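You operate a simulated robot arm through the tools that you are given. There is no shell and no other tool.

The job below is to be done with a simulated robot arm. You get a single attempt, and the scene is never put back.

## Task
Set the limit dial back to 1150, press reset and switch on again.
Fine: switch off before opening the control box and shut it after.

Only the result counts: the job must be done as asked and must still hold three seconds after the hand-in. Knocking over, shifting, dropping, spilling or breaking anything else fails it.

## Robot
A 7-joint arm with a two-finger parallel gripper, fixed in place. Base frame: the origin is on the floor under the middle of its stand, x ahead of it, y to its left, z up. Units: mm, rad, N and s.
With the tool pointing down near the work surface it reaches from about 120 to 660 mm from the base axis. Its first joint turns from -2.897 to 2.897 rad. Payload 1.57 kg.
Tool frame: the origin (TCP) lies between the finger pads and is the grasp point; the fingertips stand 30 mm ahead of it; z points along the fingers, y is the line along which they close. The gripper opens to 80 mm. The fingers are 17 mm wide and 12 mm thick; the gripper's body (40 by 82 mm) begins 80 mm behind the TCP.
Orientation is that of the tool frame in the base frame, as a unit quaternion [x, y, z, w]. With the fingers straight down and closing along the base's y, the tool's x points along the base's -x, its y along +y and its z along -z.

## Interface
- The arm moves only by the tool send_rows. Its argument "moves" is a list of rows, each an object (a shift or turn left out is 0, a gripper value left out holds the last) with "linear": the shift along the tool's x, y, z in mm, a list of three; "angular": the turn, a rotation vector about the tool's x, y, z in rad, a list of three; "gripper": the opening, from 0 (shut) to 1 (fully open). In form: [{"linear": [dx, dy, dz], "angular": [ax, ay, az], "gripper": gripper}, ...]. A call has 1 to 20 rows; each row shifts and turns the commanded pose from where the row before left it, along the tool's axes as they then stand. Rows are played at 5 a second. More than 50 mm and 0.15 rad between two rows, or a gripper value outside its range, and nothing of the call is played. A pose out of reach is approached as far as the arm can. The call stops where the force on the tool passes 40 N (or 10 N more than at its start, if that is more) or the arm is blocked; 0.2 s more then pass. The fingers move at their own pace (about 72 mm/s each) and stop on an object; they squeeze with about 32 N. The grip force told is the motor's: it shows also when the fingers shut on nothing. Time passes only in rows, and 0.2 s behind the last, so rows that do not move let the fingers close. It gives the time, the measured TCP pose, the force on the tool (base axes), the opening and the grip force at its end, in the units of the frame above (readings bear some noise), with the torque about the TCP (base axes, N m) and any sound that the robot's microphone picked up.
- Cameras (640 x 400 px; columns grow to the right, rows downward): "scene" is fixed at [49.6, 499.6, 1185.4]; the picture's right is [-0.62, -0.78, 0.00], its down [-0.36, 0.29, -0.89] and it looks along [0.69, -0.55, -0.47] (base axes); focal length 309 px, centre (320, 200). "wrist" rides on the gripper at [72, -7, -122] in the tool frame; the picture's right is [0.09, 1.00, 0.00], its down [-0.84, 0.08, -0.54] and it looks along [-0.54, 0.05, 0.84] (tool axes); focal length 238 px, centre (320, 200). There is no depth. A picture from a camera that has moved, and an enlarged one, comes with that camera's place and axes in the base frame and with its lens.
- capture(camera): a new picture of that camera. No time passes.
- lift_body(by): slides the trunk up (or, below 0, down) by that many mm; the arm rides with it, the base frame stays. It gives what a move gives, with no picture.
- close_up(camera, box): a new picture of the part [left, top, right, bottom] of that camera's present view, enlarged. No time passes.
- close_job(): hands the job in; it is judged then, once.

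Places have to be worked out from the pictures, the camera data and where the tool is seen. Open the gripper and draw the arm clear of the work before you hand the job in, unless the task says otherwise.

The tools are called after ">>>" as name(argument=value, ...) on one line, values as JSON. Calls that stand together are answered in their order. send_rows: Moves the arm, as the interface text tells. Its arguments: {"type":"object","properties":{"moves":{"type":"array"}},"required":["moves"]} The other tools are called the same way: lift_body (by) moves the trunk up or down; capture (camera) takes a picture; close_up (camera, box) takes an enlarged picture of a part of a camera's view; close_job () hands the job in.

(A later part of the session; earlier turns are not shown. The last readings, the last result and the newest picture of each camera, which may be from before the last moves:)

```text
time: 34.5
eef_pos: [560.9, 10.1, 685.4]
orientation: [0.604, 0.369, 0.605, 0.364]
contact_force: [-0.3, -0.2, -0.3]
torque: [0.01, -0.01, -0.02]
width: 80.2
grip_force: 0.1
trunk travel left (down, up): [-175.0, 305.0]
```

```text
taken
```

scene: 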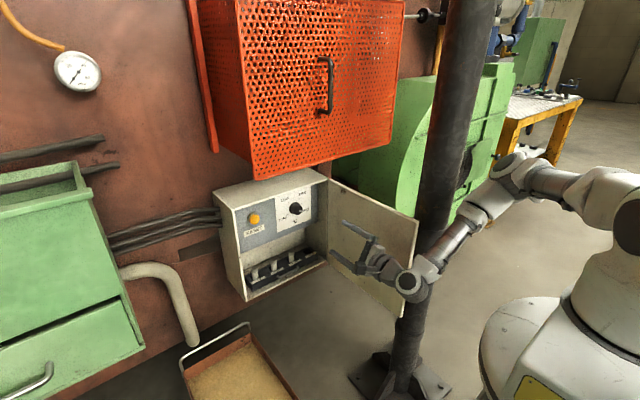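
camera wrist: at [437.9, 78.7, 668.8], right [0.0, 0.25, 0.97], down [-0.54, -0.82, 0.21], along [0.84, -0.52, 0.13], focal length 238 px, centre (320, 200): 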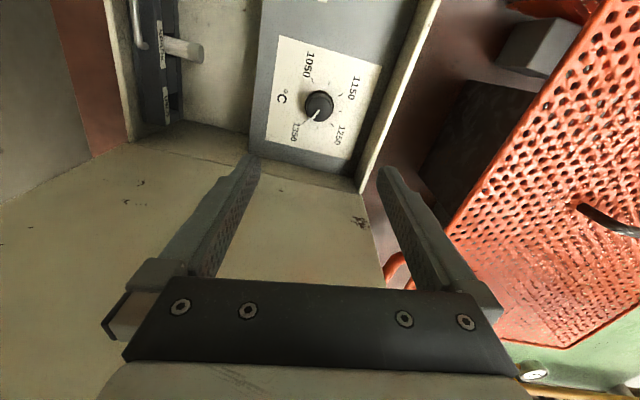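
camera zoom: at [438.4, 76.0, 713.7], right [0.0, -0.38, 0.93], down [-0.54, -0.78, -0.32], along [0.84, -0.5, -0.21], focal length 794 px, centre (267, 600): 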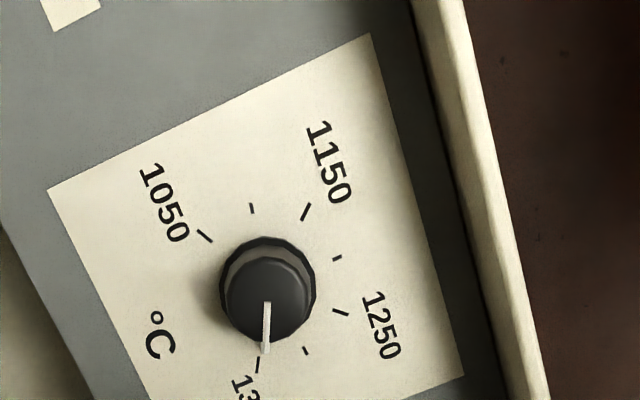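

Roll +117.6° is reached with no trouble, and the dial axis is confirmed at about (y 10.5, z 686.5). I advance with open fingers to x≈730 and check the alignment.

>>> send_rows(moves=[{"linear": [0.5, 0.9, 35]}, {"linear": [0, 0, 35]}, {"linear": [0, 0, 35]}, {"linear": [0, 0, 35]}, {"linear": [0, 0, 28]}])

>>> capture(camera="wrist")

>>> close_up(camera="scene", box=[245, 170, 385, 260])

```text
time: 35.6
eef_pos: [624.1, 107.9, 662.5]
orientation: [0.625, 0.415, 0.614, 0.246]
contact_force: [-0.2, -0.5, 0.2]
torque: [0.02, -0.01, 0.01]
width: 80.1
grip_force: 0.1
trunk travel left (down, up): [-175.0, 305.0]
stopped in row 5: the arm was blocked; the commanded pose is now the measured one
```

```text
taken
camera wrist: at [497.0, 146.1, 713.1], right [0.21, -0.46, 0.86], down [-0.43, -0.84, -0.34], along [0.88, -0.3, -0.37], focal length 238 px, centre (320, 200)
```

wrist: 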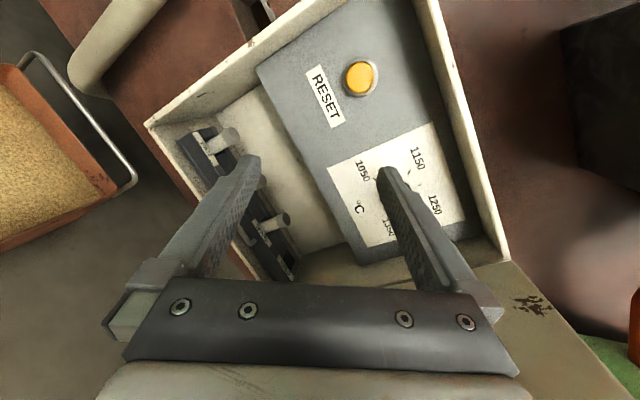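

```text
4.44 times, centred on (315, 215) of scene
camera zoom: at [49.6, 499.6, 1185.4], right [-0.62, -0.78, 0.0], down [-0.36, 0.29, -0.89], along [0.69, -0.55, -0.47], focal length 1373 px, centre (342, 133)
```

zoom: 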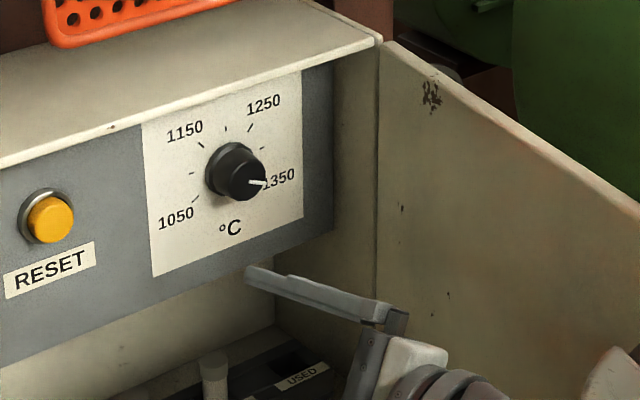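

The arm did not track the command: it ended at (624, 108, 662) with a changed orientation, probably at a joint limit with that roll. I look at the whole scene before doing anything else.

>>> capture(camera="scene")

```text
taken
```

scene: 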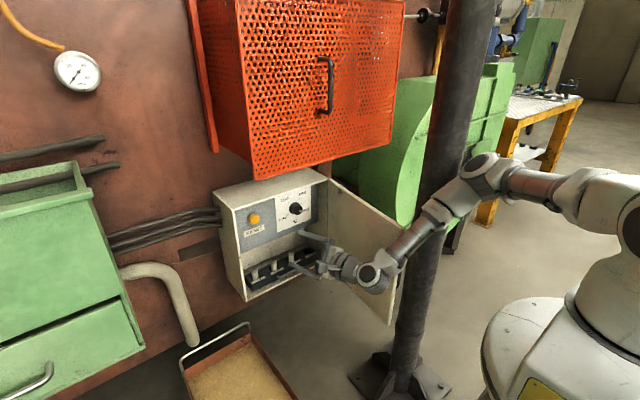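

I zoom on the arm and the pole to see whether a link touches anything.

>>> close_up(camera="scene", box=[320, 110, 620, 310])

>>> close_up(camera="wrist", box=[140, 0, 540, 250])

```text
2.00 times, centred on (470, 210) of scene
camera zoom: at [49.6, 499.6, 1185.4], right [-0.62, -0.78, 0.0], down [-0.36, 0.29, -0.89], along [0.69, -0.55, -0.47], focal length 618 px, centre (20, 180)
```

zoom: 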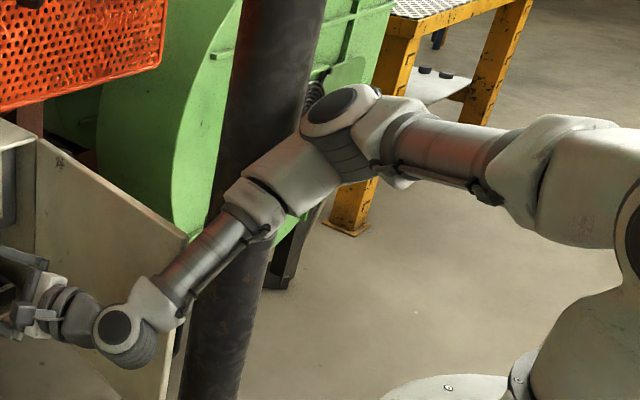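

```text
1.60 times, centred on (340, 125) of wrist
camera zoom: at [497.0, 146.1, 713.1], right [0.21, -0.46, 0.86], down [-0.43, -0.84, -0.34], along [0.88, -0.3, -0.37], focal length 381 px, centre (288, 320)
```

zoom: 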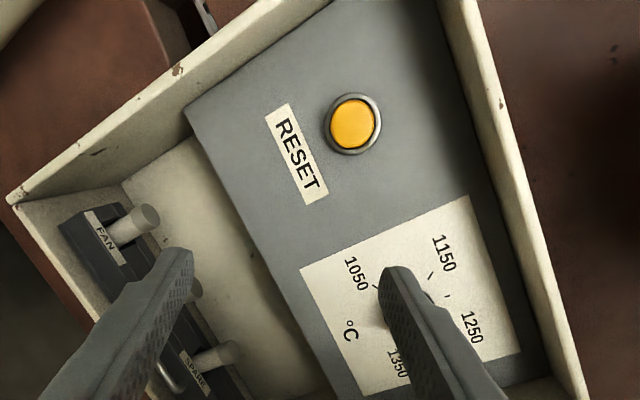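

Nothing appears touched, so the arm seems to have run into a joint limit with the large roll. I draw back a little, straighten the tool axis, and watch that it tracks.

>>> send_rows(moves=[{"linear": [0, 0, -15]}, {"linear": [0, 0, -15], "angular": [-0.055, -0.025, -0.1]}, {"angular": [-0.055, -0.025, -0.1]}, {"angular": [-0.055, -0.025, -0.1]}])

>>> capture(camera="scene")

```text
time: 36.6
eef_pos: [603.1, 97.7, 661.6]
orientation: [0.558, 0.441, 0.574, 0.405]
contact_force: [-1.2, 0.3, 0.1]
torque: [-0.03, 0.01, -0.04]
width: 80.0
grip_force: 0.0
trunk travel left (down, up): [-175.0, 305.0]
```

```text
taken
```

scene: 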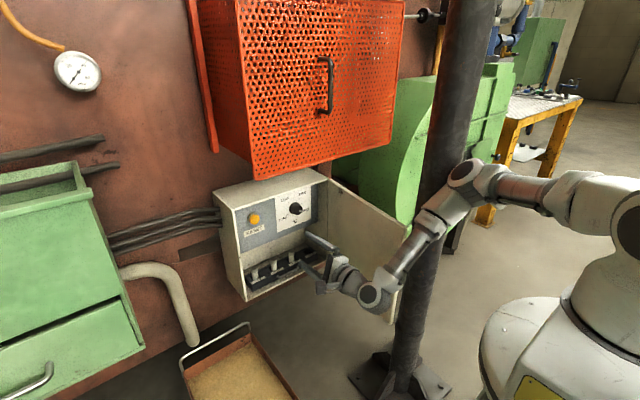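

The arm tracks again and the tool axis is nearly straight. I unwind the roll to about +45°, where the arm has been well-behaved, and look again.

>>> send_rows(moves=[{"angular": [-0.027, -0.048, -0.13]}, {"angular": [0, 0, -0.14]}, {"angular": [0, 0, -0.14]}, {"angular": [0, 0, -0.14]}, {"angular": [0, 0, -0.14]}, {"angular": [0, 0, -0.14]}, {"angular": [0, 0, -0.14]}, {"angular": [0, 0, -0.11]}])

>>> capture(camera="scene")

>>> close_up(camera="scene", box=[235, 160, 455, 300])

```text
time: 38.4
eef_pos: [602.0, 96.8, 661.3]
orientation: [0.268, 0.653, 0.269, 0.655]
contact_force: [-0.9, 0.1, -0.2]
torque: [0.01, 0.03, 0.02]
width: 80.0
grip_force: 0.0
trunk travel left (down, up): [-175.0, 305.0]
```

```text
taken
```

scene: 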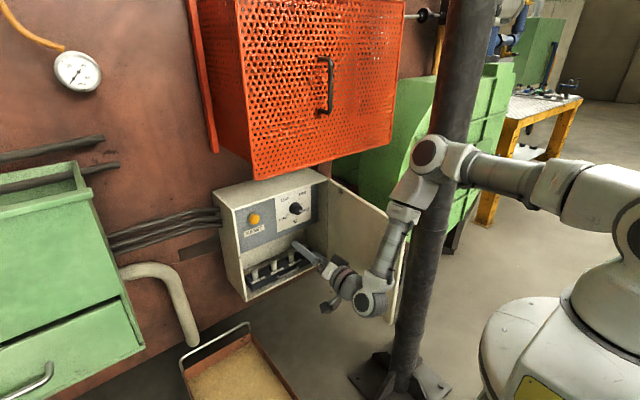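

```text
2.86 times, centred on (345, 230) of scene
camera zoom: at [49.6, 499.6, 1185.4], right [-0.62, -0.78, 0.0], down [-0.36, 0.29, -0.89], along [0.69, -0.55, -0.47], focal length 883 px, centre (249, 114)
```

zoom: 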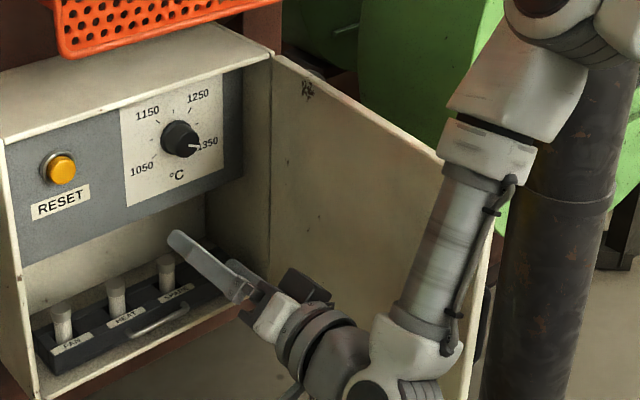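

The arm is back in its normal shape with the tool straight at roll +45°. I move across to line up with the dial axis (y 10.5, z 686.5).

>>> send_rows(moves=[{"linear": [-26.2, -14.6, 0], "gripper": 1}, {"linear": [-26.2, -14.6, 0]}, {"linear": [-26.2, -14.5, 0]}])

>>> send_rows(moves=[{"linear": [0, 0, 25]}, {"linear": [0, 0, 25]}, {"linear": [0, 0, 25]}, {"linear": [0, 0, 20]}])

>>> capture(camera="wrist")

>>> capture(camera="scene")

```text
time: 39.2
eef_pos: [600.5, 13.7, 684.8]
orientation: [0.267, 0.654, 0.27, 0.655]
contact_force: [0.2, 0.2, 1.0]
torque: [0.02, 0.02, -0.03]
width: 80.0
grip_force: 0.1
trunk travel left (down, up): [-175.0, 305.0]
```

```text
time: 40.0
eef_pos: [609.1, 50.2, 647.2]
orientation: [0.282, 0.708, 0.286, 0.581]
contact_force: [0.0, -0.4, -0.5]
torque: [-0.03, 0.01, 0.04]
width: 80.0
grip_force: 0.0
trunk travel left (down, up): [-175.0, 305.0]
stopped in row 4: the arm was blocked; the commanded pose is now the measured one
```

```text
taken
camera wrist: at [477.2, 88.9, 614.8], right [0.05, 0.74, 0.67], down [-0.39, -0.6, 0.7], along [0.92, -0.3, 0.26], focal length 238 px, centre (320, 200)
```

wrist: 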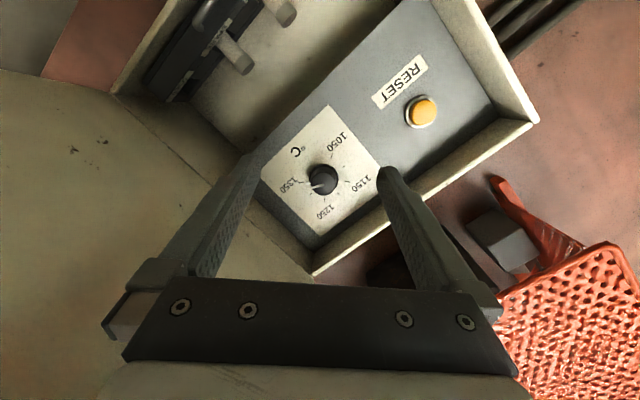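

```text
taken
```

scene: 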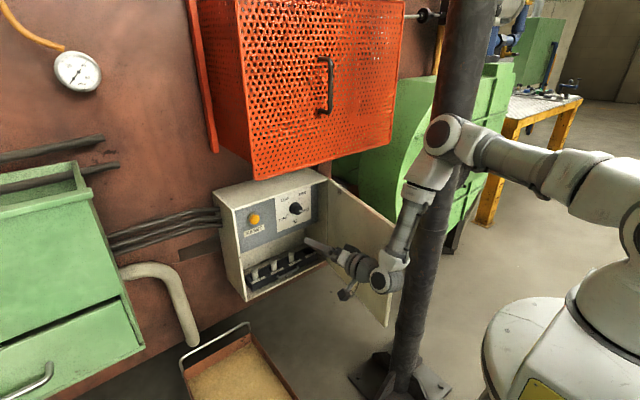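

The wrist was blocked by the door's free edge: the door has drifted back to about 82° (edge near y≈−47), in the way of the wrist. I back off, straighten and unroll the tool, and will push the door fully open again.

>>> send_rows(moves=[{"linear": [0, 0, -25], "gripper": 0}, {"linear": [0, 0, -25], "angular": [-0.034, -0.083, -0.12]}, {"angular": [-0.034, -0.083, -0.12]}, {"angular": [0, 0, -0.149]}, {"angular": [0, 0, -0.149]}, {"angular": [0, 0, -0.149]}, {"angular": [0, 0, -0.149]}])

>>> capture(camera="scene")

>>> capture(camera="wrist")

```text
time: 41.6
eef_pos: [566.8, 43.1, 648.7]
orientation: [-0.009, 0.704, 0.002, 0.71]
contact_force: [-0.2, -0.1, 0.1]
torque: [0.0, -0.02, -0.01]
width: 0.1
grip_force: 21.4
trunk travel left (down, up): [-175.0, 305.0]
```

```text
taken
```

scene: 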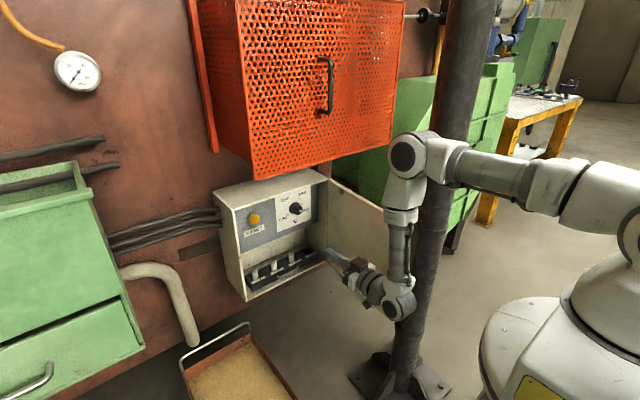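

```text
taken
camera wrist: at [445.9, 33.3, 575.8], right [-0.01, 0.99, -0.1], down [-0.55, 0.08, 0.83], along [0.84, 0.07, 0.55], focal length 238 px, centre (320, 200)
```

wrist: 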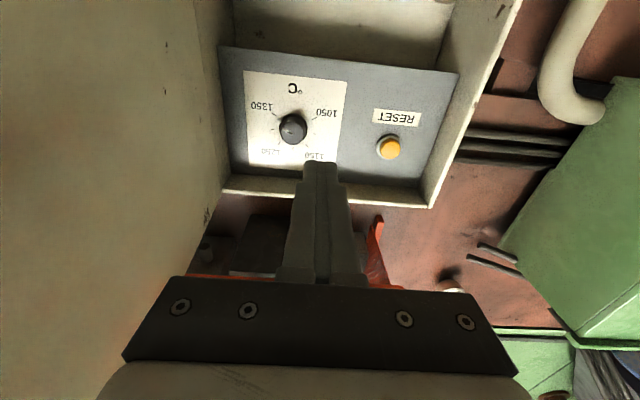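

The forearm hides the door's edge in the scene view. I move the tool left, away from the door, to see its angle.

>>> send_rows(moves=[{"linear": [0, 25, -10]}, {"linear": [0, 25, -10]}, {"linear": [0, 25, 0]}])

>>> capture(camera="scene")

```text
time: 42.5
eef_pos: [546.9, 116.7, 647.8]
orientation: [-0.008, 0.704, 0.002, 0.71]
contact_force: [-0.2, -0.6, -1.0]
torque: [-0.01, 0.01, -0.02]
width: 0.0
grip_force: 20.9
trunk travel left (down, up): [-175.0, 305.0]
```

```text
taken
```

scene: 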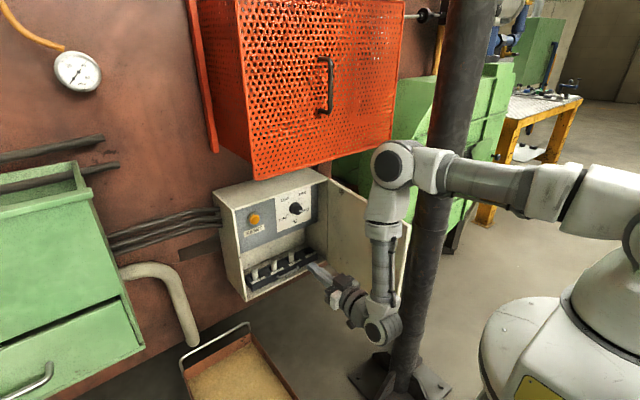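

The door stands at about 85°. I turn the tool to the right and press the door's inner face back to its stop, slowly.

>>> send_rows(moves=[{"linear": [0, -29, -12], "angular": [0.13, 0, 0]}, {"linear": [0, -30.3, -8.1], "angular": [0.13, 0, 0]}, {"linear": [0, -31.1, -4.1], "angular": [0.13, 0, 0]}, {"linear": [0, -31.4, 0], "angular": [0.13, 0, 0]}, {"linear": [0, -10.4, 6]}, {"linear": [0, -10.4, 6]}, {"linear": [0, -10.4, 6]}, {"linear": [0, -10.4, 6]}])

>>> capture(camera="scene")

```text
time: 44.2
eef_pos: [498.9, -48.6, 648.2]
orientation: [0.174, 0.681, -0.178, 0.688]
contact_force: [0.3, 0.1, 0.6]
torque: [-0.01, -0.01, -0.02]
width: 0.0
grip_force: 21.1
trunk travel left (down, up): [-175.0, 305.0]
```

```text
taken
```

scene: 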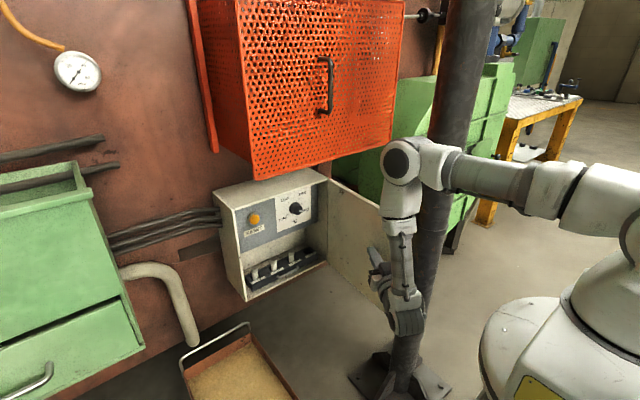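

The finger is about at the door now. I press the last few millimetres to the stop.

>>> send_rows(moves=[{"linear": [0, -5.2, 3]}, {"linear": [0, -5.2, 3]}, {"linear": [0, -5.2, 3]}, {"linear": [0, -3, 1.7]}])

>>> capture(camera="scene")

>>> capture(camera="wrist")

```text
time: 45.2
eef_pos: [501.1, -66.9, 649.6]
orientation: [0.175, 0.682, -0.177, 0.688]
contact_force: [-3.3, 11.4, 2.8]
torque: [-0.02, -0.03, 0.12]
width: 0.1
grip_force: 20.7
trunk travel left (down, up): [-175.0, 305.0]
```

```text
taken
```

scene: 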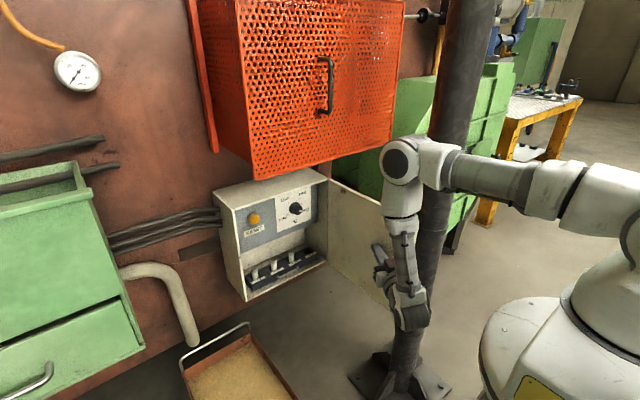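

```text
taken
camera wrist: at [391.5, -14.7, 576.1], right [0.48, 0.87, -0.09], down [-0.44, 0.33, 0.83], along [0.76, -0.36, 0.55], focal length 238 px, centre (320, 200)
```

wrist: 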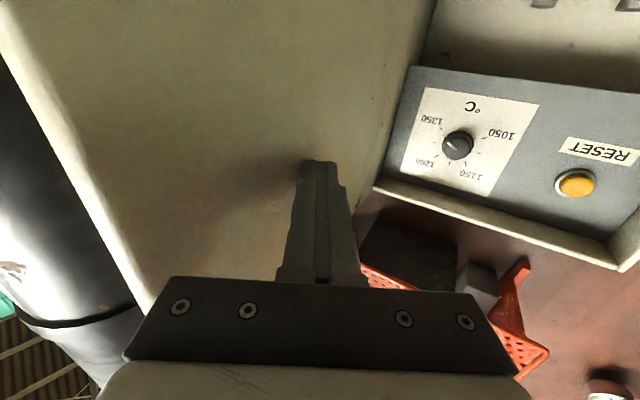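

The door is at its stop (11 N contact). I ease off to the left and straighten the tool, keeping well inside, then check that the door has stayed.

>>> send_rows(moves=[{"linear": [0, 10, -5.8]}, {"linear": [0, 20, -11]}, {"linear": [-6, 10.9, 3.1], "angular": [-0.1275, 0, 0]}, {"linear": [-6, 10.4, 4.4], "angular": [-0.1275, 0, 0]}, {"linear": [-8, 9.8, 5.7], "angular": [-0.1275, 0, 0]}, {"linear": [-8, 8.9, 6.9], "angular": [-0.1275, 0, 0]}])

>>> capture(camera="scene")

>>> capture(camera="wrist")

```text
time: 46.6
eef_pos: [532.2, -3.3, 675.3]
orientation: [-0.005, 0.705, 0.001, 0.709]
contact_force: [0.0, -0.8, -0.1]
torque: [0.0, -0.01, 0.0]
width: 0.1
grip_force: 21.1
trunk travel left (down, up): [-175.0, 305.0]
```

```text
taken
```

scene: 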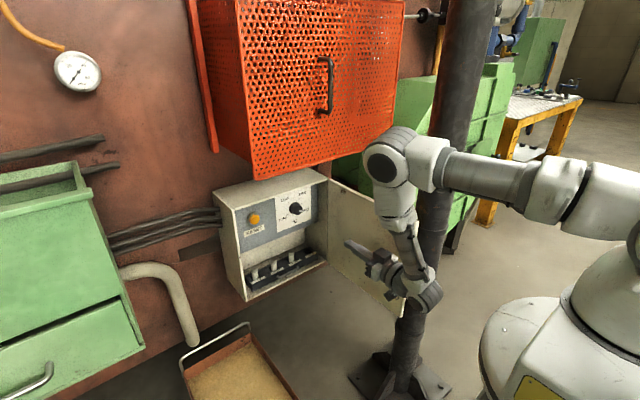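

```text
taken
camera wrist: at [411.8, -10.7, 603.1], right [-0.01, 1.0, -0.1], down [-0.55, 0.08, 0.83], along [0.84, 0.06, 0.55], focal length 238 px, centre (320, 200)
```

wrist: 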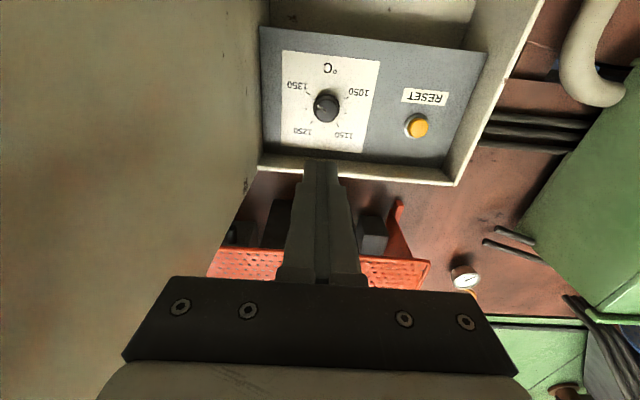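

The door stays open at about 90°. I line up with the dial axis, roll to +45° with open fingers, and advance in short checked steps.

>>> send_rows(moves=[{"linear": [-11.5, 13.5, 10], "gripper": 1}, {"angular": [0, 0, 0.13]}, {"angular": [0, 0, 0.13]}, {"angular": [0, 0, 0.13]}, {"angular": [0, 0, 0.13]}, {"angular": [0, 0, 0.13]}, {"angular": [0, 0, 0.13]}, {"linear": [0, 0, 20]}, {"linear": [0, 0, 20]}])

>>> capture(camera="scene")

```text
time: 48.6
eef_pos: [583.4, 10.8, 688.4]
orientation: [0.265, 0.653, 0.27, 0.656]
contact_force: [0.3, 0.2, -0.7]
torque: [-0.03, 0.03, 0.01]
width: 80.1
grip_force: 0.1
trunk travel left (down, up): [-175.0, 305.0]
```

```text
taken
```

scene: 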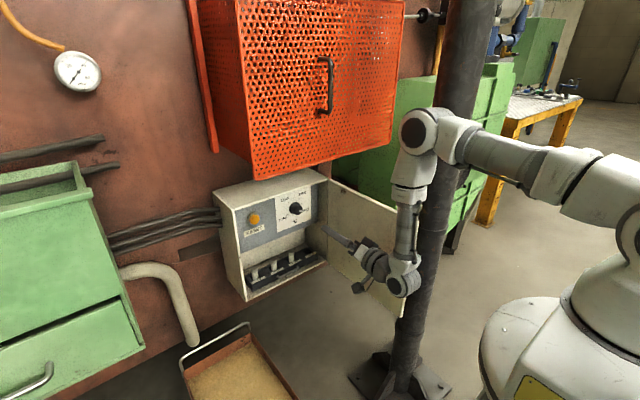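

Tracking is good (583, 11, 688). I advance another 40 mm and check.

>>> send_rows(moves=[{"linear": [0, 0, 20]}, {"linear": [0, 0, 20]}])

>>> close_up(camera="scene", box=[320, 90, 560, 330])

```text
time: 49.2
eef_pos: [623.5, 11.6, 688.9]
orientation: [0.264, 0.654, 0.269, 0.656]
contact_force: [0.1, -0.4, -0.6]
torque: [-0.02, -0.01, 0.01]
width: 79.6
grip_force: 0.0
trunk travel left (down, up): [-175.0, 305.0]
```

```text
1.67 times, centred on (440, 210) of scene
camera zoom: at [49.6, 499.6, 1185.4], right [-0.62, -0.78, 0.0], down [-0.36, 0.29, -0.89], along [0.69, -0.55, -0.47], focal length 515 px, centre (120, 183)
```

zoom: 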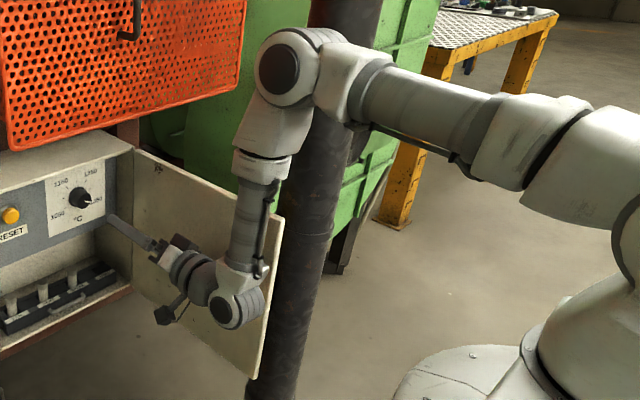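

The wrist passes clear of the open door. I continue in 20 mm steps.

>>> send_rows(moves=[{"linear": [0, 0, 20]}, {"linear": [0, 0, 20]}])

>>> send_rows(moves=[{"linear": [0, 0, 20]}, {"linear": [0, 0, 20]}])

>>> capture(camera="wrist")

>>> close_up(camera="scene", box=[255, 175, 375, 255])

```text
time: 49.9
eef_pos: [662.6, 13.0, 688.4]
orientation: [0.264, 0.654, 0.269, 0.656]
contact_force: [0.4, 0.1, -0.2]
torque: [0.01, 0.03, -0.01]
width: 80.0
grip_force: 0.0
trunk travel left (down, up): [-175.0, 305.0]
```

```text
time: 50.5
eef_pos: [703.1, 12.9, 689.6]
orientation: [0.263, 0.653, 0.27, 0.657]
contact_force: [-0.3, 0.1, 0.2]
torque: [0.02, 0.01, -0.02]
width: 80.0
grip_force: 0.0
trunk travel left (down, up): [-175.0, 305.0]
```

```text
taken
camera wrist: at [581.3, 58.1, 632.1], right [-0.01, 0.78, 0.63], down [-0.54, -0.53, 0.65], along [0.84, -0.34, 0.43], focal length 238 px, centre (320, 200)
```

wrist: 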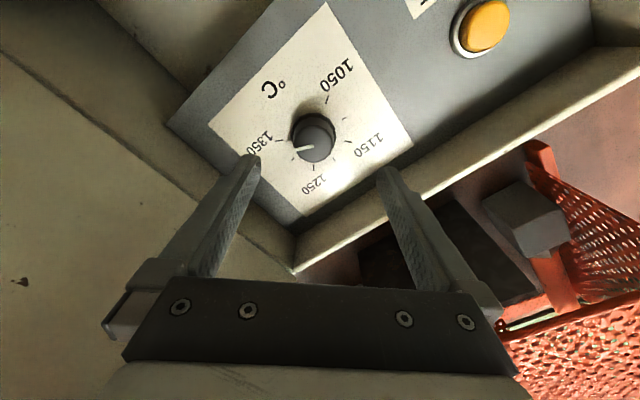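

```text
5.00 times, centred on (315, 215) of scene
camera zoom: at [49.6, 499.6, 1185.4], right [-0.62, -0.78, 0.0], down [-0.36, 0.29, -0.89], along [0.69, -0.55, -0.47], focal length 1545 px, centre (345, 125)
```

zoom: 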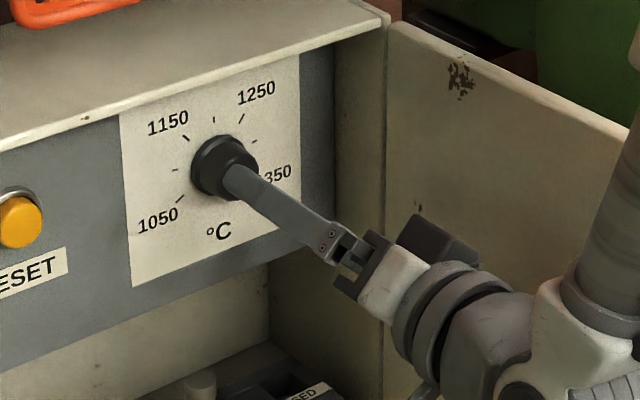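

The fingers are centred on the knob within a few millimetres (axis at y≈10.2, z≈687.6). I correct by 3.5 mm and advance 55 mm so the tips pass just over the knob.

>>> send_rows(moves=[{"linear": [-0.3, -3.5, 10]}, {"linear": [0, 0, 15]}, {"linear": [0, 0, 15]}, {"linear": [0, 0, 15]}])

>>> capture(camera="wrist")

>>> close_up(camera="scene", box=[265, 175, 355, 235])

```text
time: 51.5
eef_pos: [758.4, 9.5, 687.5]
orientation: [0.264, 0.653, 0.27, 0.656]
contact_force: [-0.7, -0.1, -0.8]
torque: [-0.05, -0.02, -0.01]
width: 80.0
grip_force: 0.0
trunk travel left (down, up): [-175.0, 305.0]
```

```text
taken
camera wrist: at [636.0, 53.7, 630.5], right [-0.01, 0.78, 0.63], down [-0.54, -0.53, 0.65], along [0.84, -0.34, 0.43], focal length 238 px, centre (320, 200)
```

wrist: 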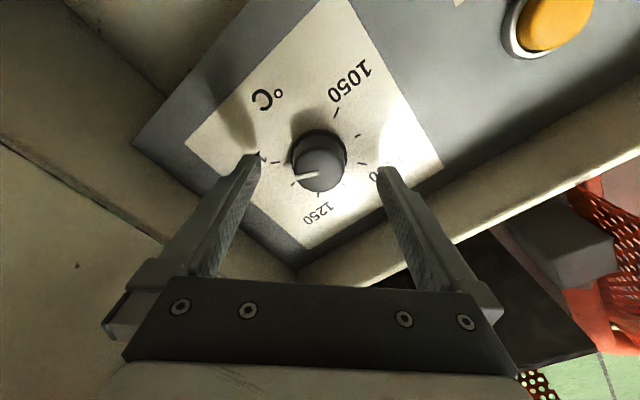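

```text
6.67 times, centred on (310, 205) of scene
camera zoom: at [49.6, 499.6, 1185.4], right [-0.62, -0.78, 0.0], down [-0.36, 0.29, -0.89], along [0.69, -0.55, -0.47], focal length 2060 px, centre (387, 167)
```

zoom: 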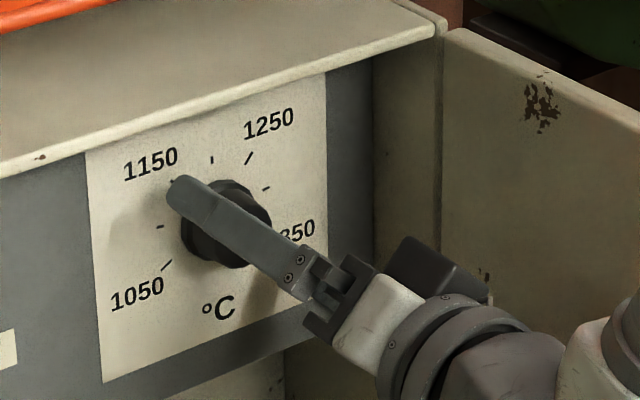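

The fingers are exactly centred over the knob. I go 8 mm deeper and close on it.

>>> send_rows(moves=[{"linear": [0, 0, 4]}, {"linear": [0, 0, 4]}, {"gripper": 0.7}, {"gripper": 0.4}, {"gripper": 0.2}, {"gripper": 0.2}, {"gripper": 0.2}])

>>> capture(camera="wrist")

```text
time: 53.0
eef_pos: [765.9, 8.6, 686.9]
orientation: [0.265, 0.654, 0.268, 0.656]
contact_force: [-0.4, -6.8, -5.6]
torque: [-0.01, 0.1, -0.21]
width: 38.9
grip_force: 44.7
trunk travel left (down, up): [-175.0, 305.0]
```

```text
taken
camera wrist: at [644.2, 53.4, 630.0], right [-0.01, 0.78, 0.63], down [-0.54, -0.53, 0.65], along [0.84, -0.34, 0.43], focal length 238 px, centre (320, 200)
```

wrist: 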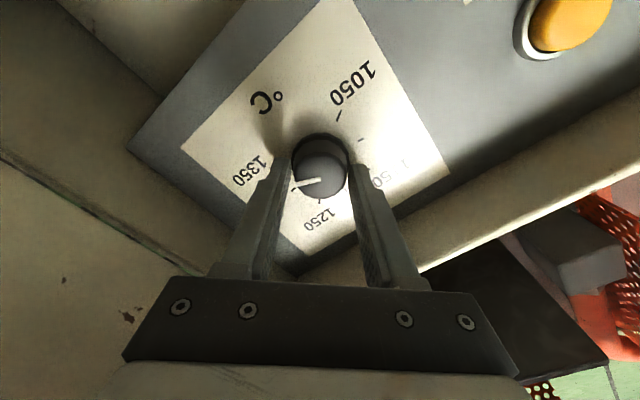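

The knob is held at 38.9 mm. I turn counter-clockwise (roll −) in parts, watching the dial.

>>> send_rows(moves=[{"linear": [0, -0.7, 0], "angular": [0, 0, -0.1]}, {"angular": [0, 0, -0.13]}, {"angular": [0, 0, -0.13]}, {"angular": [0, 0, -0.13]}])

>>> capture(camera="wrist")

```text
time: 54.0
eef_pos: [766.4, 10.3, 686.6]
orientation: [0.096, 0.698, 0.101, 0.703]
contact_force: [4.3, -4.1, -1.3]
torque: [-0.03, 0.8, 0.21]
width: 38.6
grip_force: 44.1
trunk travel left (down, up): [-175.0, 305.0]
```

```text
taken
camera wrist: at [644.4, 22.0, 615.2], right [-0.01, 0.98, 0.19], down [-0.55, -0.16, 0.82], along [0.84, -0.1, 0.54], focal length 238 px, centre (320, 200)
```

wrist: 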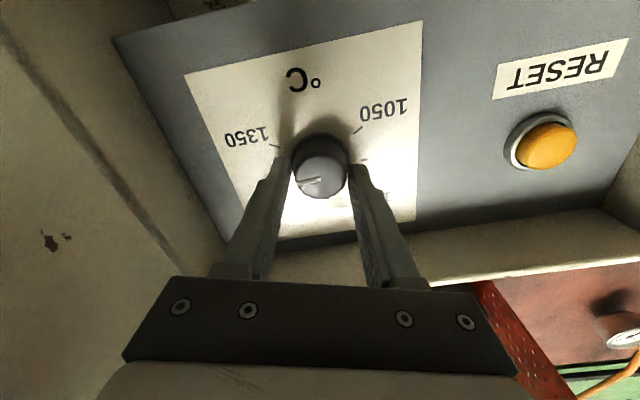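

The knob turns with the fingers and the scale stays put. I continue to roll −42°.

>>> send_rows(moves=[{"angular": [0, 0, -0.127]}, {"angular": [0, 0, -0.127]}, {"angular": [0, 0, -0.127]}, {"angular": [0, 0, -0.127]}, {"angular": [0, 0, -0.127]}, {"angular": [0, 0, -0.127]}, {"angular": [0, 0, -0.127]}, {"angular": [0, 0, -0.127]}, {"angular": [0, 0, 0]}])

>>> capture(camera="wrist")

>>> capture(camera="scene")

```text
time: 56.0
eef_pos: [767.3, 10.5, 686.6]
orientation: [-0.256, 0.656, -0.252, 0.663]
contact_force: [-4.4, 15.1, -1.7]
torque: [0.03, 0.4, 0.26]
width: 38.9
grip_force: 44.3
trunk travel left (down, up): [-175.0, 305.0]
```

```text
taken
camera wrist: at [644.5, -43.1, 637.1], right [0.0, 0.68, -0.74], down [-0.55, 0.61, 0.57], along [0.83, 0.41, 0.37], focal length 238 px, centre (320, 200)
```

wrist: 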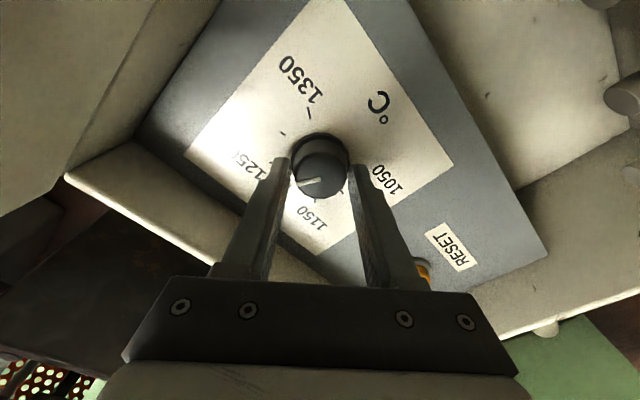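

```text
taken
```

scene: 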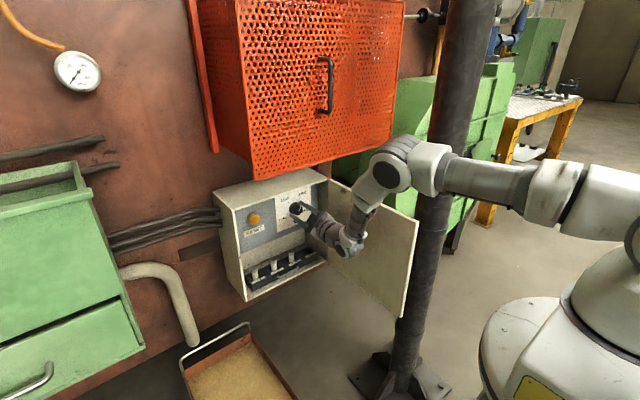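

The pointer is now near 1250. I open the fingers in place, roll back to +45° around the knob, and look at the dial exactly.

>>> send_rows(moves=[{"gripper": 0.6}, {"gripper": 1}, {"gripper": 1}, {"gripper": 1}, {"angular": [0, 0, 0.138]}, {"angular": [0, 0, 0.138]}, {"angular": [0, 0, 0.138]}, {"angular": [0, 0, 0.138]}, {"angular": [0, 0, 0.138]}, {"angular": [0, 0, 0.138]}, {"angular": [0, 0, 0.138]}, {"angular": [0, 0, 0.138]}, {"angular": [0, 0, 0.138]}, {"angular": [0, 0, 0.138]}, {"angular": [0, 0, 0.138]}])

>>> capture(camera="wrist")

>>> close_up(camera="wrist", box=[240, 100, 400, 220])

>>> close_up(camera="scene", box=[265, 175, 355, 235])

```text
time: 59.2
eef_pos: [765.1, 9.6, 687.4]
orientation: [0.269, 0.651, 0.275, 0.654]
contact_force: [-0.5, -0.6, 0.1]
torque: [0.02, -0.03, -0.01]
width: 80.1
grip_force: 0.0
trunk travel left (down, up): [-175.0, 305.0]
```

```text
taken
camera wrist: at [643.9, 54.7, 630.9], right [-0.01, 0.77, 0.64], down [-0.54, -0.54, 0.64], along [0.84, -0.34, 0.42], focal length 238 px, centre (320, 200)
```

wrist: 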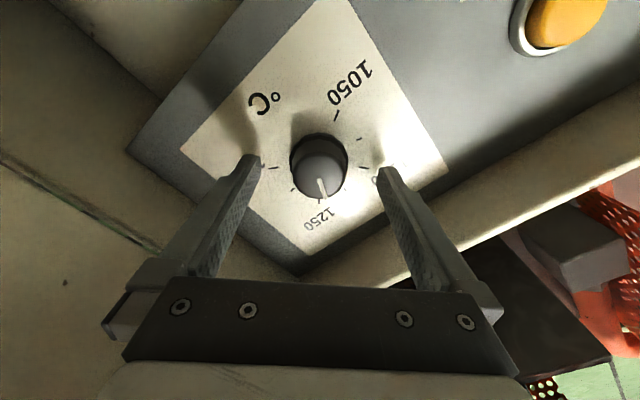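

```text
3.33 times, centred on (320, 160) of wrist
camera zoom: at [643.9, 54.7, 630.9], right [-0.01, 0.77, 0.64], down [-0.54, -0.54, 0.64], along [0.84, -0.34, 0.42], focal length 794 px, centre (320, 333)
```

zoom: 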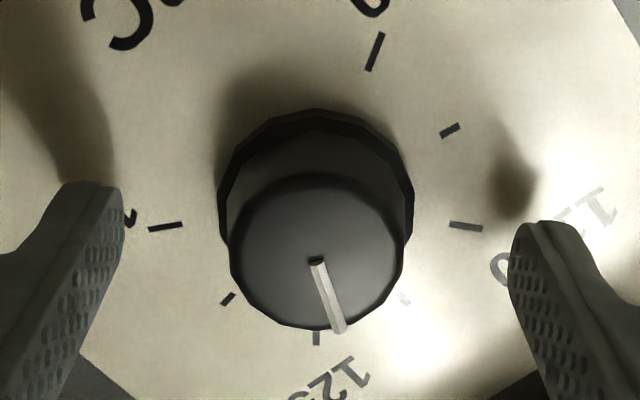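

```text
6.67 times, centred on (310, 205) of scene
camera zoom: at [49.6, 499.6, 1185.4], right [-0.62, -0.78, 0.0], down [-0.36, 0.29, -0.89], along [0.69, -0.55, -0.47], focal length 2060 px, centre (387, 167)
```

zoom: 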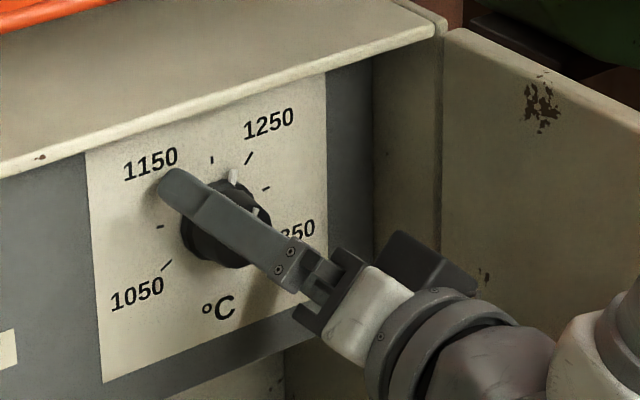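

The pointer now reads about 1230 (≈24° right of the top), so about 64° more is needed to reach 1150. I pre-roll to +30°, grip again, and turn −64°.

>>> send_rows(moves=[{"angular": [0, 0, -0.134]}, {"angular": [0, 0, -0.134]}, {"gripper": 0.7}, {"gripper": 0.4}, {"gripper": 0.2}, {"gripper": 0.2}, {"gripper": 0.2}, {"angular": [0, 0, -0.14]}, {"angular": [0, 0, -0.14]}, {"angular": [0, 0, -0.14]}, {"angular": [0, 0, -0.14]}, {"angular": [0, 0, -0.14]}, {"angular": [0, 0, -0.14]}, {"angular": [0, 0, -0.14]}, {"angular": [0, 0, -0.137]}, {"angular": [0, 0, 0]}])

>>> close_up(camera="wrist", box=[240, 100, 400, 260])

>>> close_up(camera="scene", box=[265, 175, 355, 235])

```text
time: 62.6
eef_pos: [765.9, 11.8, 687.1]
orientation: [-0.211, 0.673, -0.208, 0.678]
contact_force: [-1.8, 10.6, -1.6]
torque: [0.02, 0.41, 0.23]
width: 38.9
grip_force: 44.3
trunk travel left (down, up): [-175.0, 305.0]
```

```text
2.50 times, centred on (320, 180) of wrist
camera zoom: at [644.4, -36.1, 630.7], right [0.0, 0.77, -0.64], down [-0.55, 0.53, 0.64], along [0.84, 0.35, 0.42], focal length 596 px, centre (320, 250)
```

zoom: 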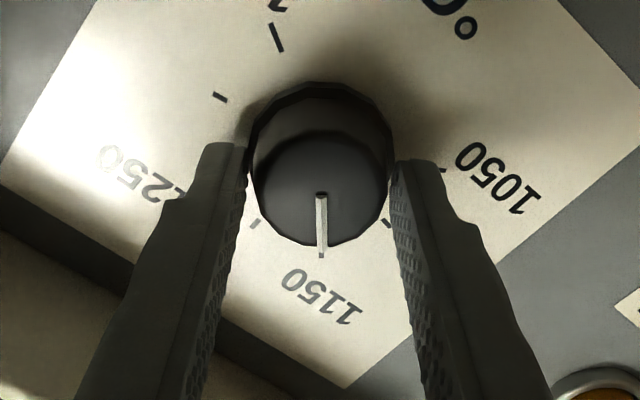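

```text
6.67 times, centred on (310, 205) of scene
camera zoom: at [49.6, 499.6, 1185.4], right [-0.62, -0.78, 0.0], down [-0.36, 0.29, -0.89], along [0.69, -0.55, -0.47], focal length 2060 px, centre (387, 167)
```

zoom: 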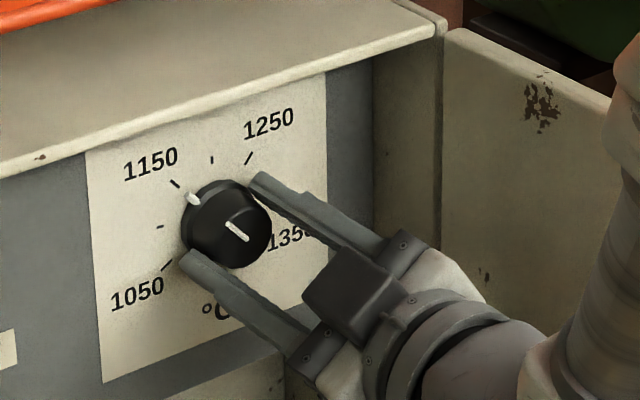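

The pointer lies right on the 1150 mark, midway between the 1100 and 1200 ticks. I release the knob gently and check that it stays.

>>> send_rows(moves=[{"gripper": 0.6}, {"gripper": 0.8}, {"gripper": 1}, {"gripper": 1}])

>>> close_up(camera="wrist", box=[240, 100, 400, 260])

>>> close_up(camera="scene", box=[265, 175, 355, 235])

```text
time: 63.6
eef_pos: [767.1, 8.7, 687.6]
orientation: [-0.21, 0.673, -0.208, 0.678]
contact_force: [-0.8, -0.1, -0.1]
torque: [-0.01, 0.0, 0.0]
width: 79.9
grip_force: 0.1
trunk travel left (down, up): [-175.0, 305.0]
```

```text
2.50 times, centred on (320, 180) of wrist
camera zoom: at [644.5, -37.4, 631.1], right [0.0, 0.77, -0.64], down [-0.55, 0.53, 0.64], along [0.84, 0.35, 0.42], focal length 596 px, centre (320, 250)
```

zoom: 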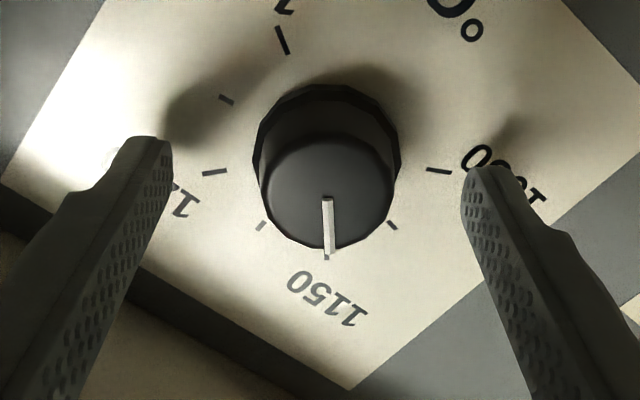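

```text
6.67 times, centred on (310, 205) of scene
camera zoom: at [49.6, 499.6, 1185.4], right [-0.62, -0.78, 0.0], down [-0.36, 0.29, -0.89], along [0.69, -0.55, -0.47], focal length 2060 px, centre (387, 167)
```

zoom: 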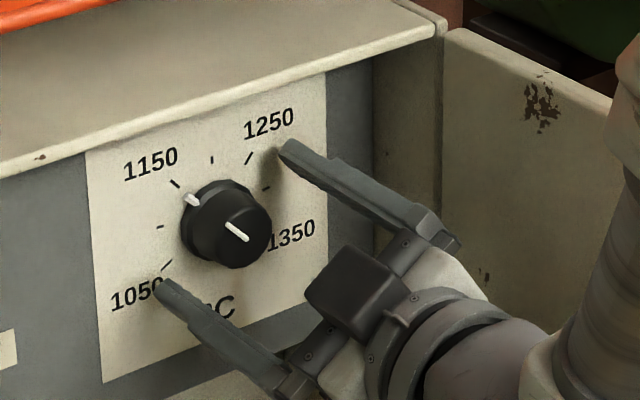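

I enlarge the dial further to judge the remaining error.

>>> close_up(camera="wrist", box=[295, 125, 351, 215])

>>> close_up(camera="scene", box=[277, 190, 313, 220])

```text
4.44 times, centred on (323, 170) of wrist
camera zoom: at [644.5, -37.4, 631.1], right [0.0, 0.77, -0.64], down [-0.55, 0.53, 0.64], along [0.84, 0.35, 0.42], focal length 1059 px, centre (307, 333)
```

zoom: 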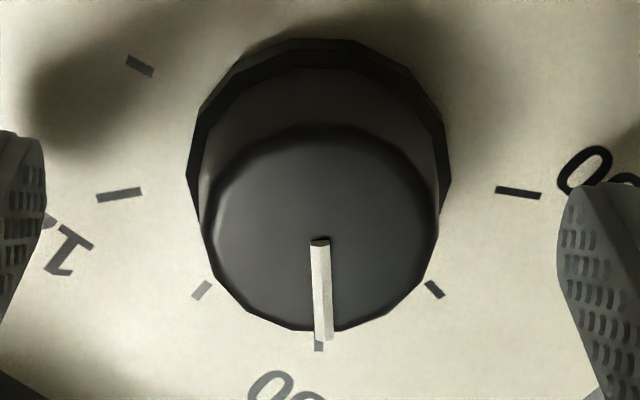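

```text
13.33 times, centred on (295, 205) of scene
camera zoom: at [49.6, 499.6, 1185.4], right [-0.62, -0.78, 0.0], down [-0.36, 0.29, -0.89], along [0.69, -0.55, -0.47], focal length 4120 px, centre (653, 133)
```

zoom: 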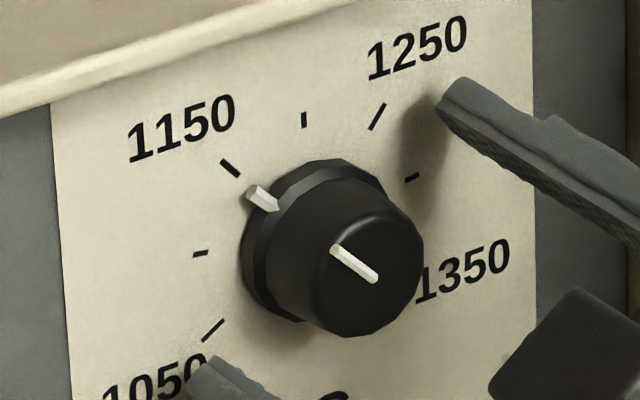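

The dial reads 1150 within about 2–3 °C. I back straight out, unroll the tool, close the fingers and move in front of RESET (≈ y 160, z 701).

>>> send_rows(moves=[{"linear": [0, 0, -15]}, {"linear": [0, 0, -30]}, {"linear": [0, 0, -40]}, {"angular": [0, 0, 0.121], "gripper": 0}, {"angular": [0, 0, 0.121]}, {"angular": [0, 0, 0.121]}, {"angular": [0, 0, 0.121]}, {"angular": [0, 0, 0.118]}, {"linear": [-4, 38, 0]}, {"linear": [-4, 38, 0]}, {"linear": [-3, 38, 0]}, {"linear": [-2, 37, 0]}])

>>> capture(camera="wrist")

>>> close_up(camera="scene", box=[215, 165, 375, 275])

```text
time: 66.2
eef_pos: [681.2, 158.3, 698.3]
orientation: [-0.001, 0.705, 0.003, 0.709]
contact_force: [-0.1, -0.6, 0.2]
torque: [0.0, 0.02, -0.01]
width: 0.0
grip_force: 21.1
trunk travel left (down, up): [-175.0, 305.0]
```

```text
taken
camera wrist: at [558.9, 151.4, 625.4], right [0.0, 1.0, -0.09], down [-0.55, 0.07, 0.83], along [0.84, 0.05, 0.55], focal length 238 px, centre (320, 200)
```

wrist: 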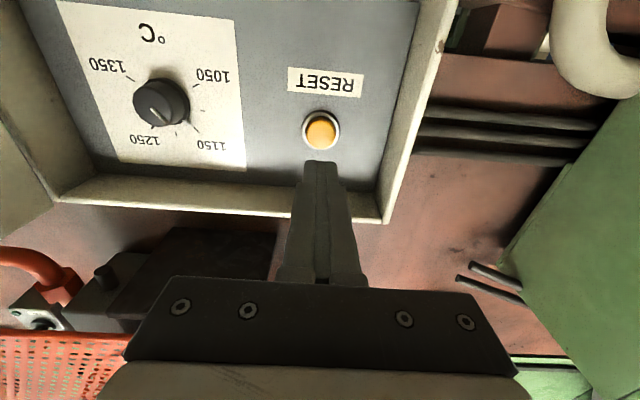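

```text
3.64 times, centred on (295, 220) of scene
camera zoom: at [49.6, 499.6, 1185.4], right [-0.62, -0.78, 0.0], down [-0.36, 0.29, -0.89], along [0.69, -0.55, -0.47], focal length 1124 px, centre (411, 127)
```

zoom: 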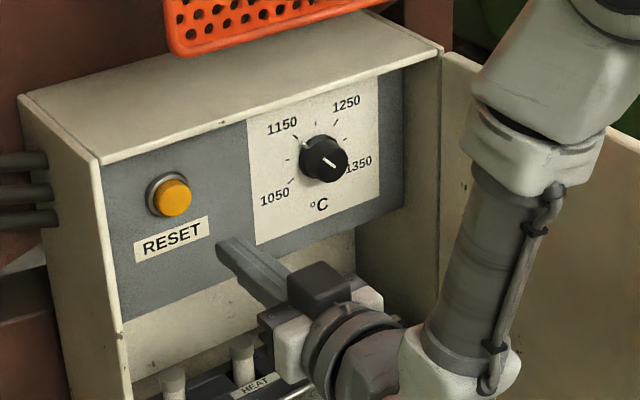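

The closed fingertips are lined up with RESET (button at y≈160, z≈698). I advance 72 mm to just short of it and check.

>>> send_rows(moves=[{"linear": [0, 0.8, 20]}, {"linear": [0, 0, 20]}, {"linear": [0, 0, 20]}, {"linear": [0, 0, 12]}])

>>> capture(camera="wrist")

>>> close_up(camera="scene", box=[235, 190, 315, 250])

```text
time: 67.2
eef_pos: [749.6, 160.2, 700.6]
orientation: [-0.001, 0.705, 0.002, 0.71]
contact_force: [-0.6, -0.1, -0.2]
torque: [-0.01, 0.02, -0.02]
width: 0.2
grip_force: 21.6
trunk travel left (down, up): [-175.0, 305.0]
```

```text
taken
camera wrist: at [629.2, 153.2, 627.6], right [0.0, 1.0, -0.09], down [-0.55, 0.07, 0.83], along [0.84, 0.05, 0.55], focal length 238 px, centre (320, 200)
```

wrist: 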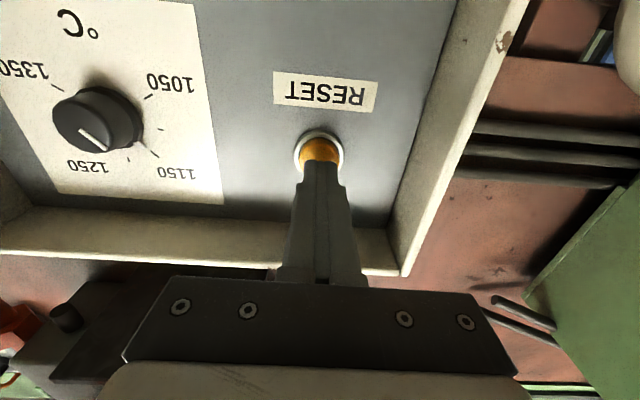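

```text
6.67 times, centred on (275, 220) of scene
camera zoom: at [49.6, 499.6, 1185.4], right [-0.62, -0.78, 0.0], down [-0.36, 0.29, -0.89], along [0.69, -0.55, -0.47], focal length 2060 px, centre (620, 67)
```

zoom: 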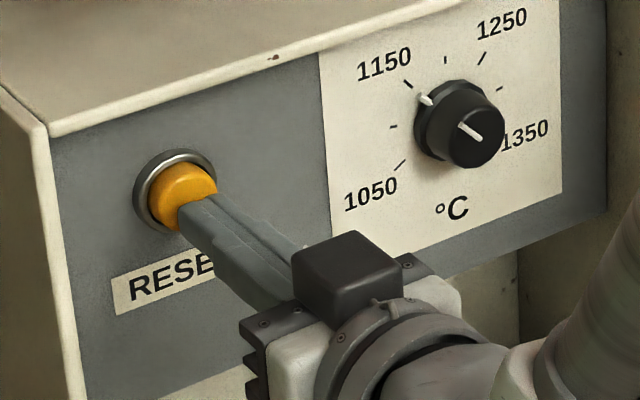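

The tip will meet the button within 3 mm of its centre. I press forward in small steps, watching force and sound.

>>> send_rows(moves=[{"linear": [-1, 0, 4]}, {"linear": [0, 0, 4]}, {"linear": [0, 0, 3]}, {"linear": [0, 0, 3]}])

>>> close_up(camera="scene", box=[235, 190, 315, 250])

```text
time: 68.2
eef_pos: [764.8, 159.9, 701.8]
orientation: [0.0, 0.705, 0.002, 0.71]
contact_force: [-19.8, -2.2, 5.2]
torque: [0.01, -0.1, -0.11]
width: 0.0
grip_force: 21.5
trunk travel left (down, up): [-175.0, 305.0]
heard: click
```

```text
6.67 times, centred on (275, 220) of scene
camera zoom: at [49.6, 499.6, 1185.4], right [-0.62, -0.78, 0.0], down [-0.36, 0.29, -0.89], along [0.69, -0.55, -0.47], focal length 2060 px, centre (620, 67)
```

zoom: 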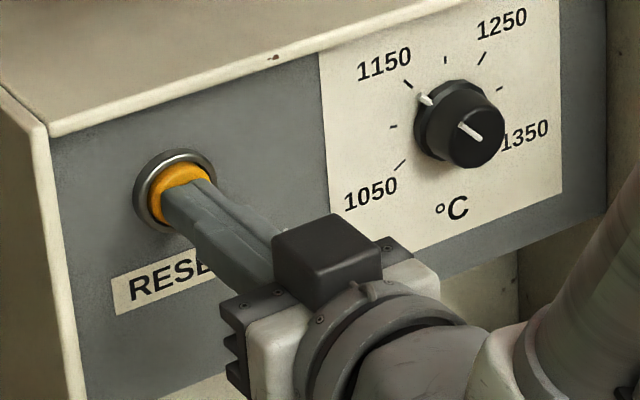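

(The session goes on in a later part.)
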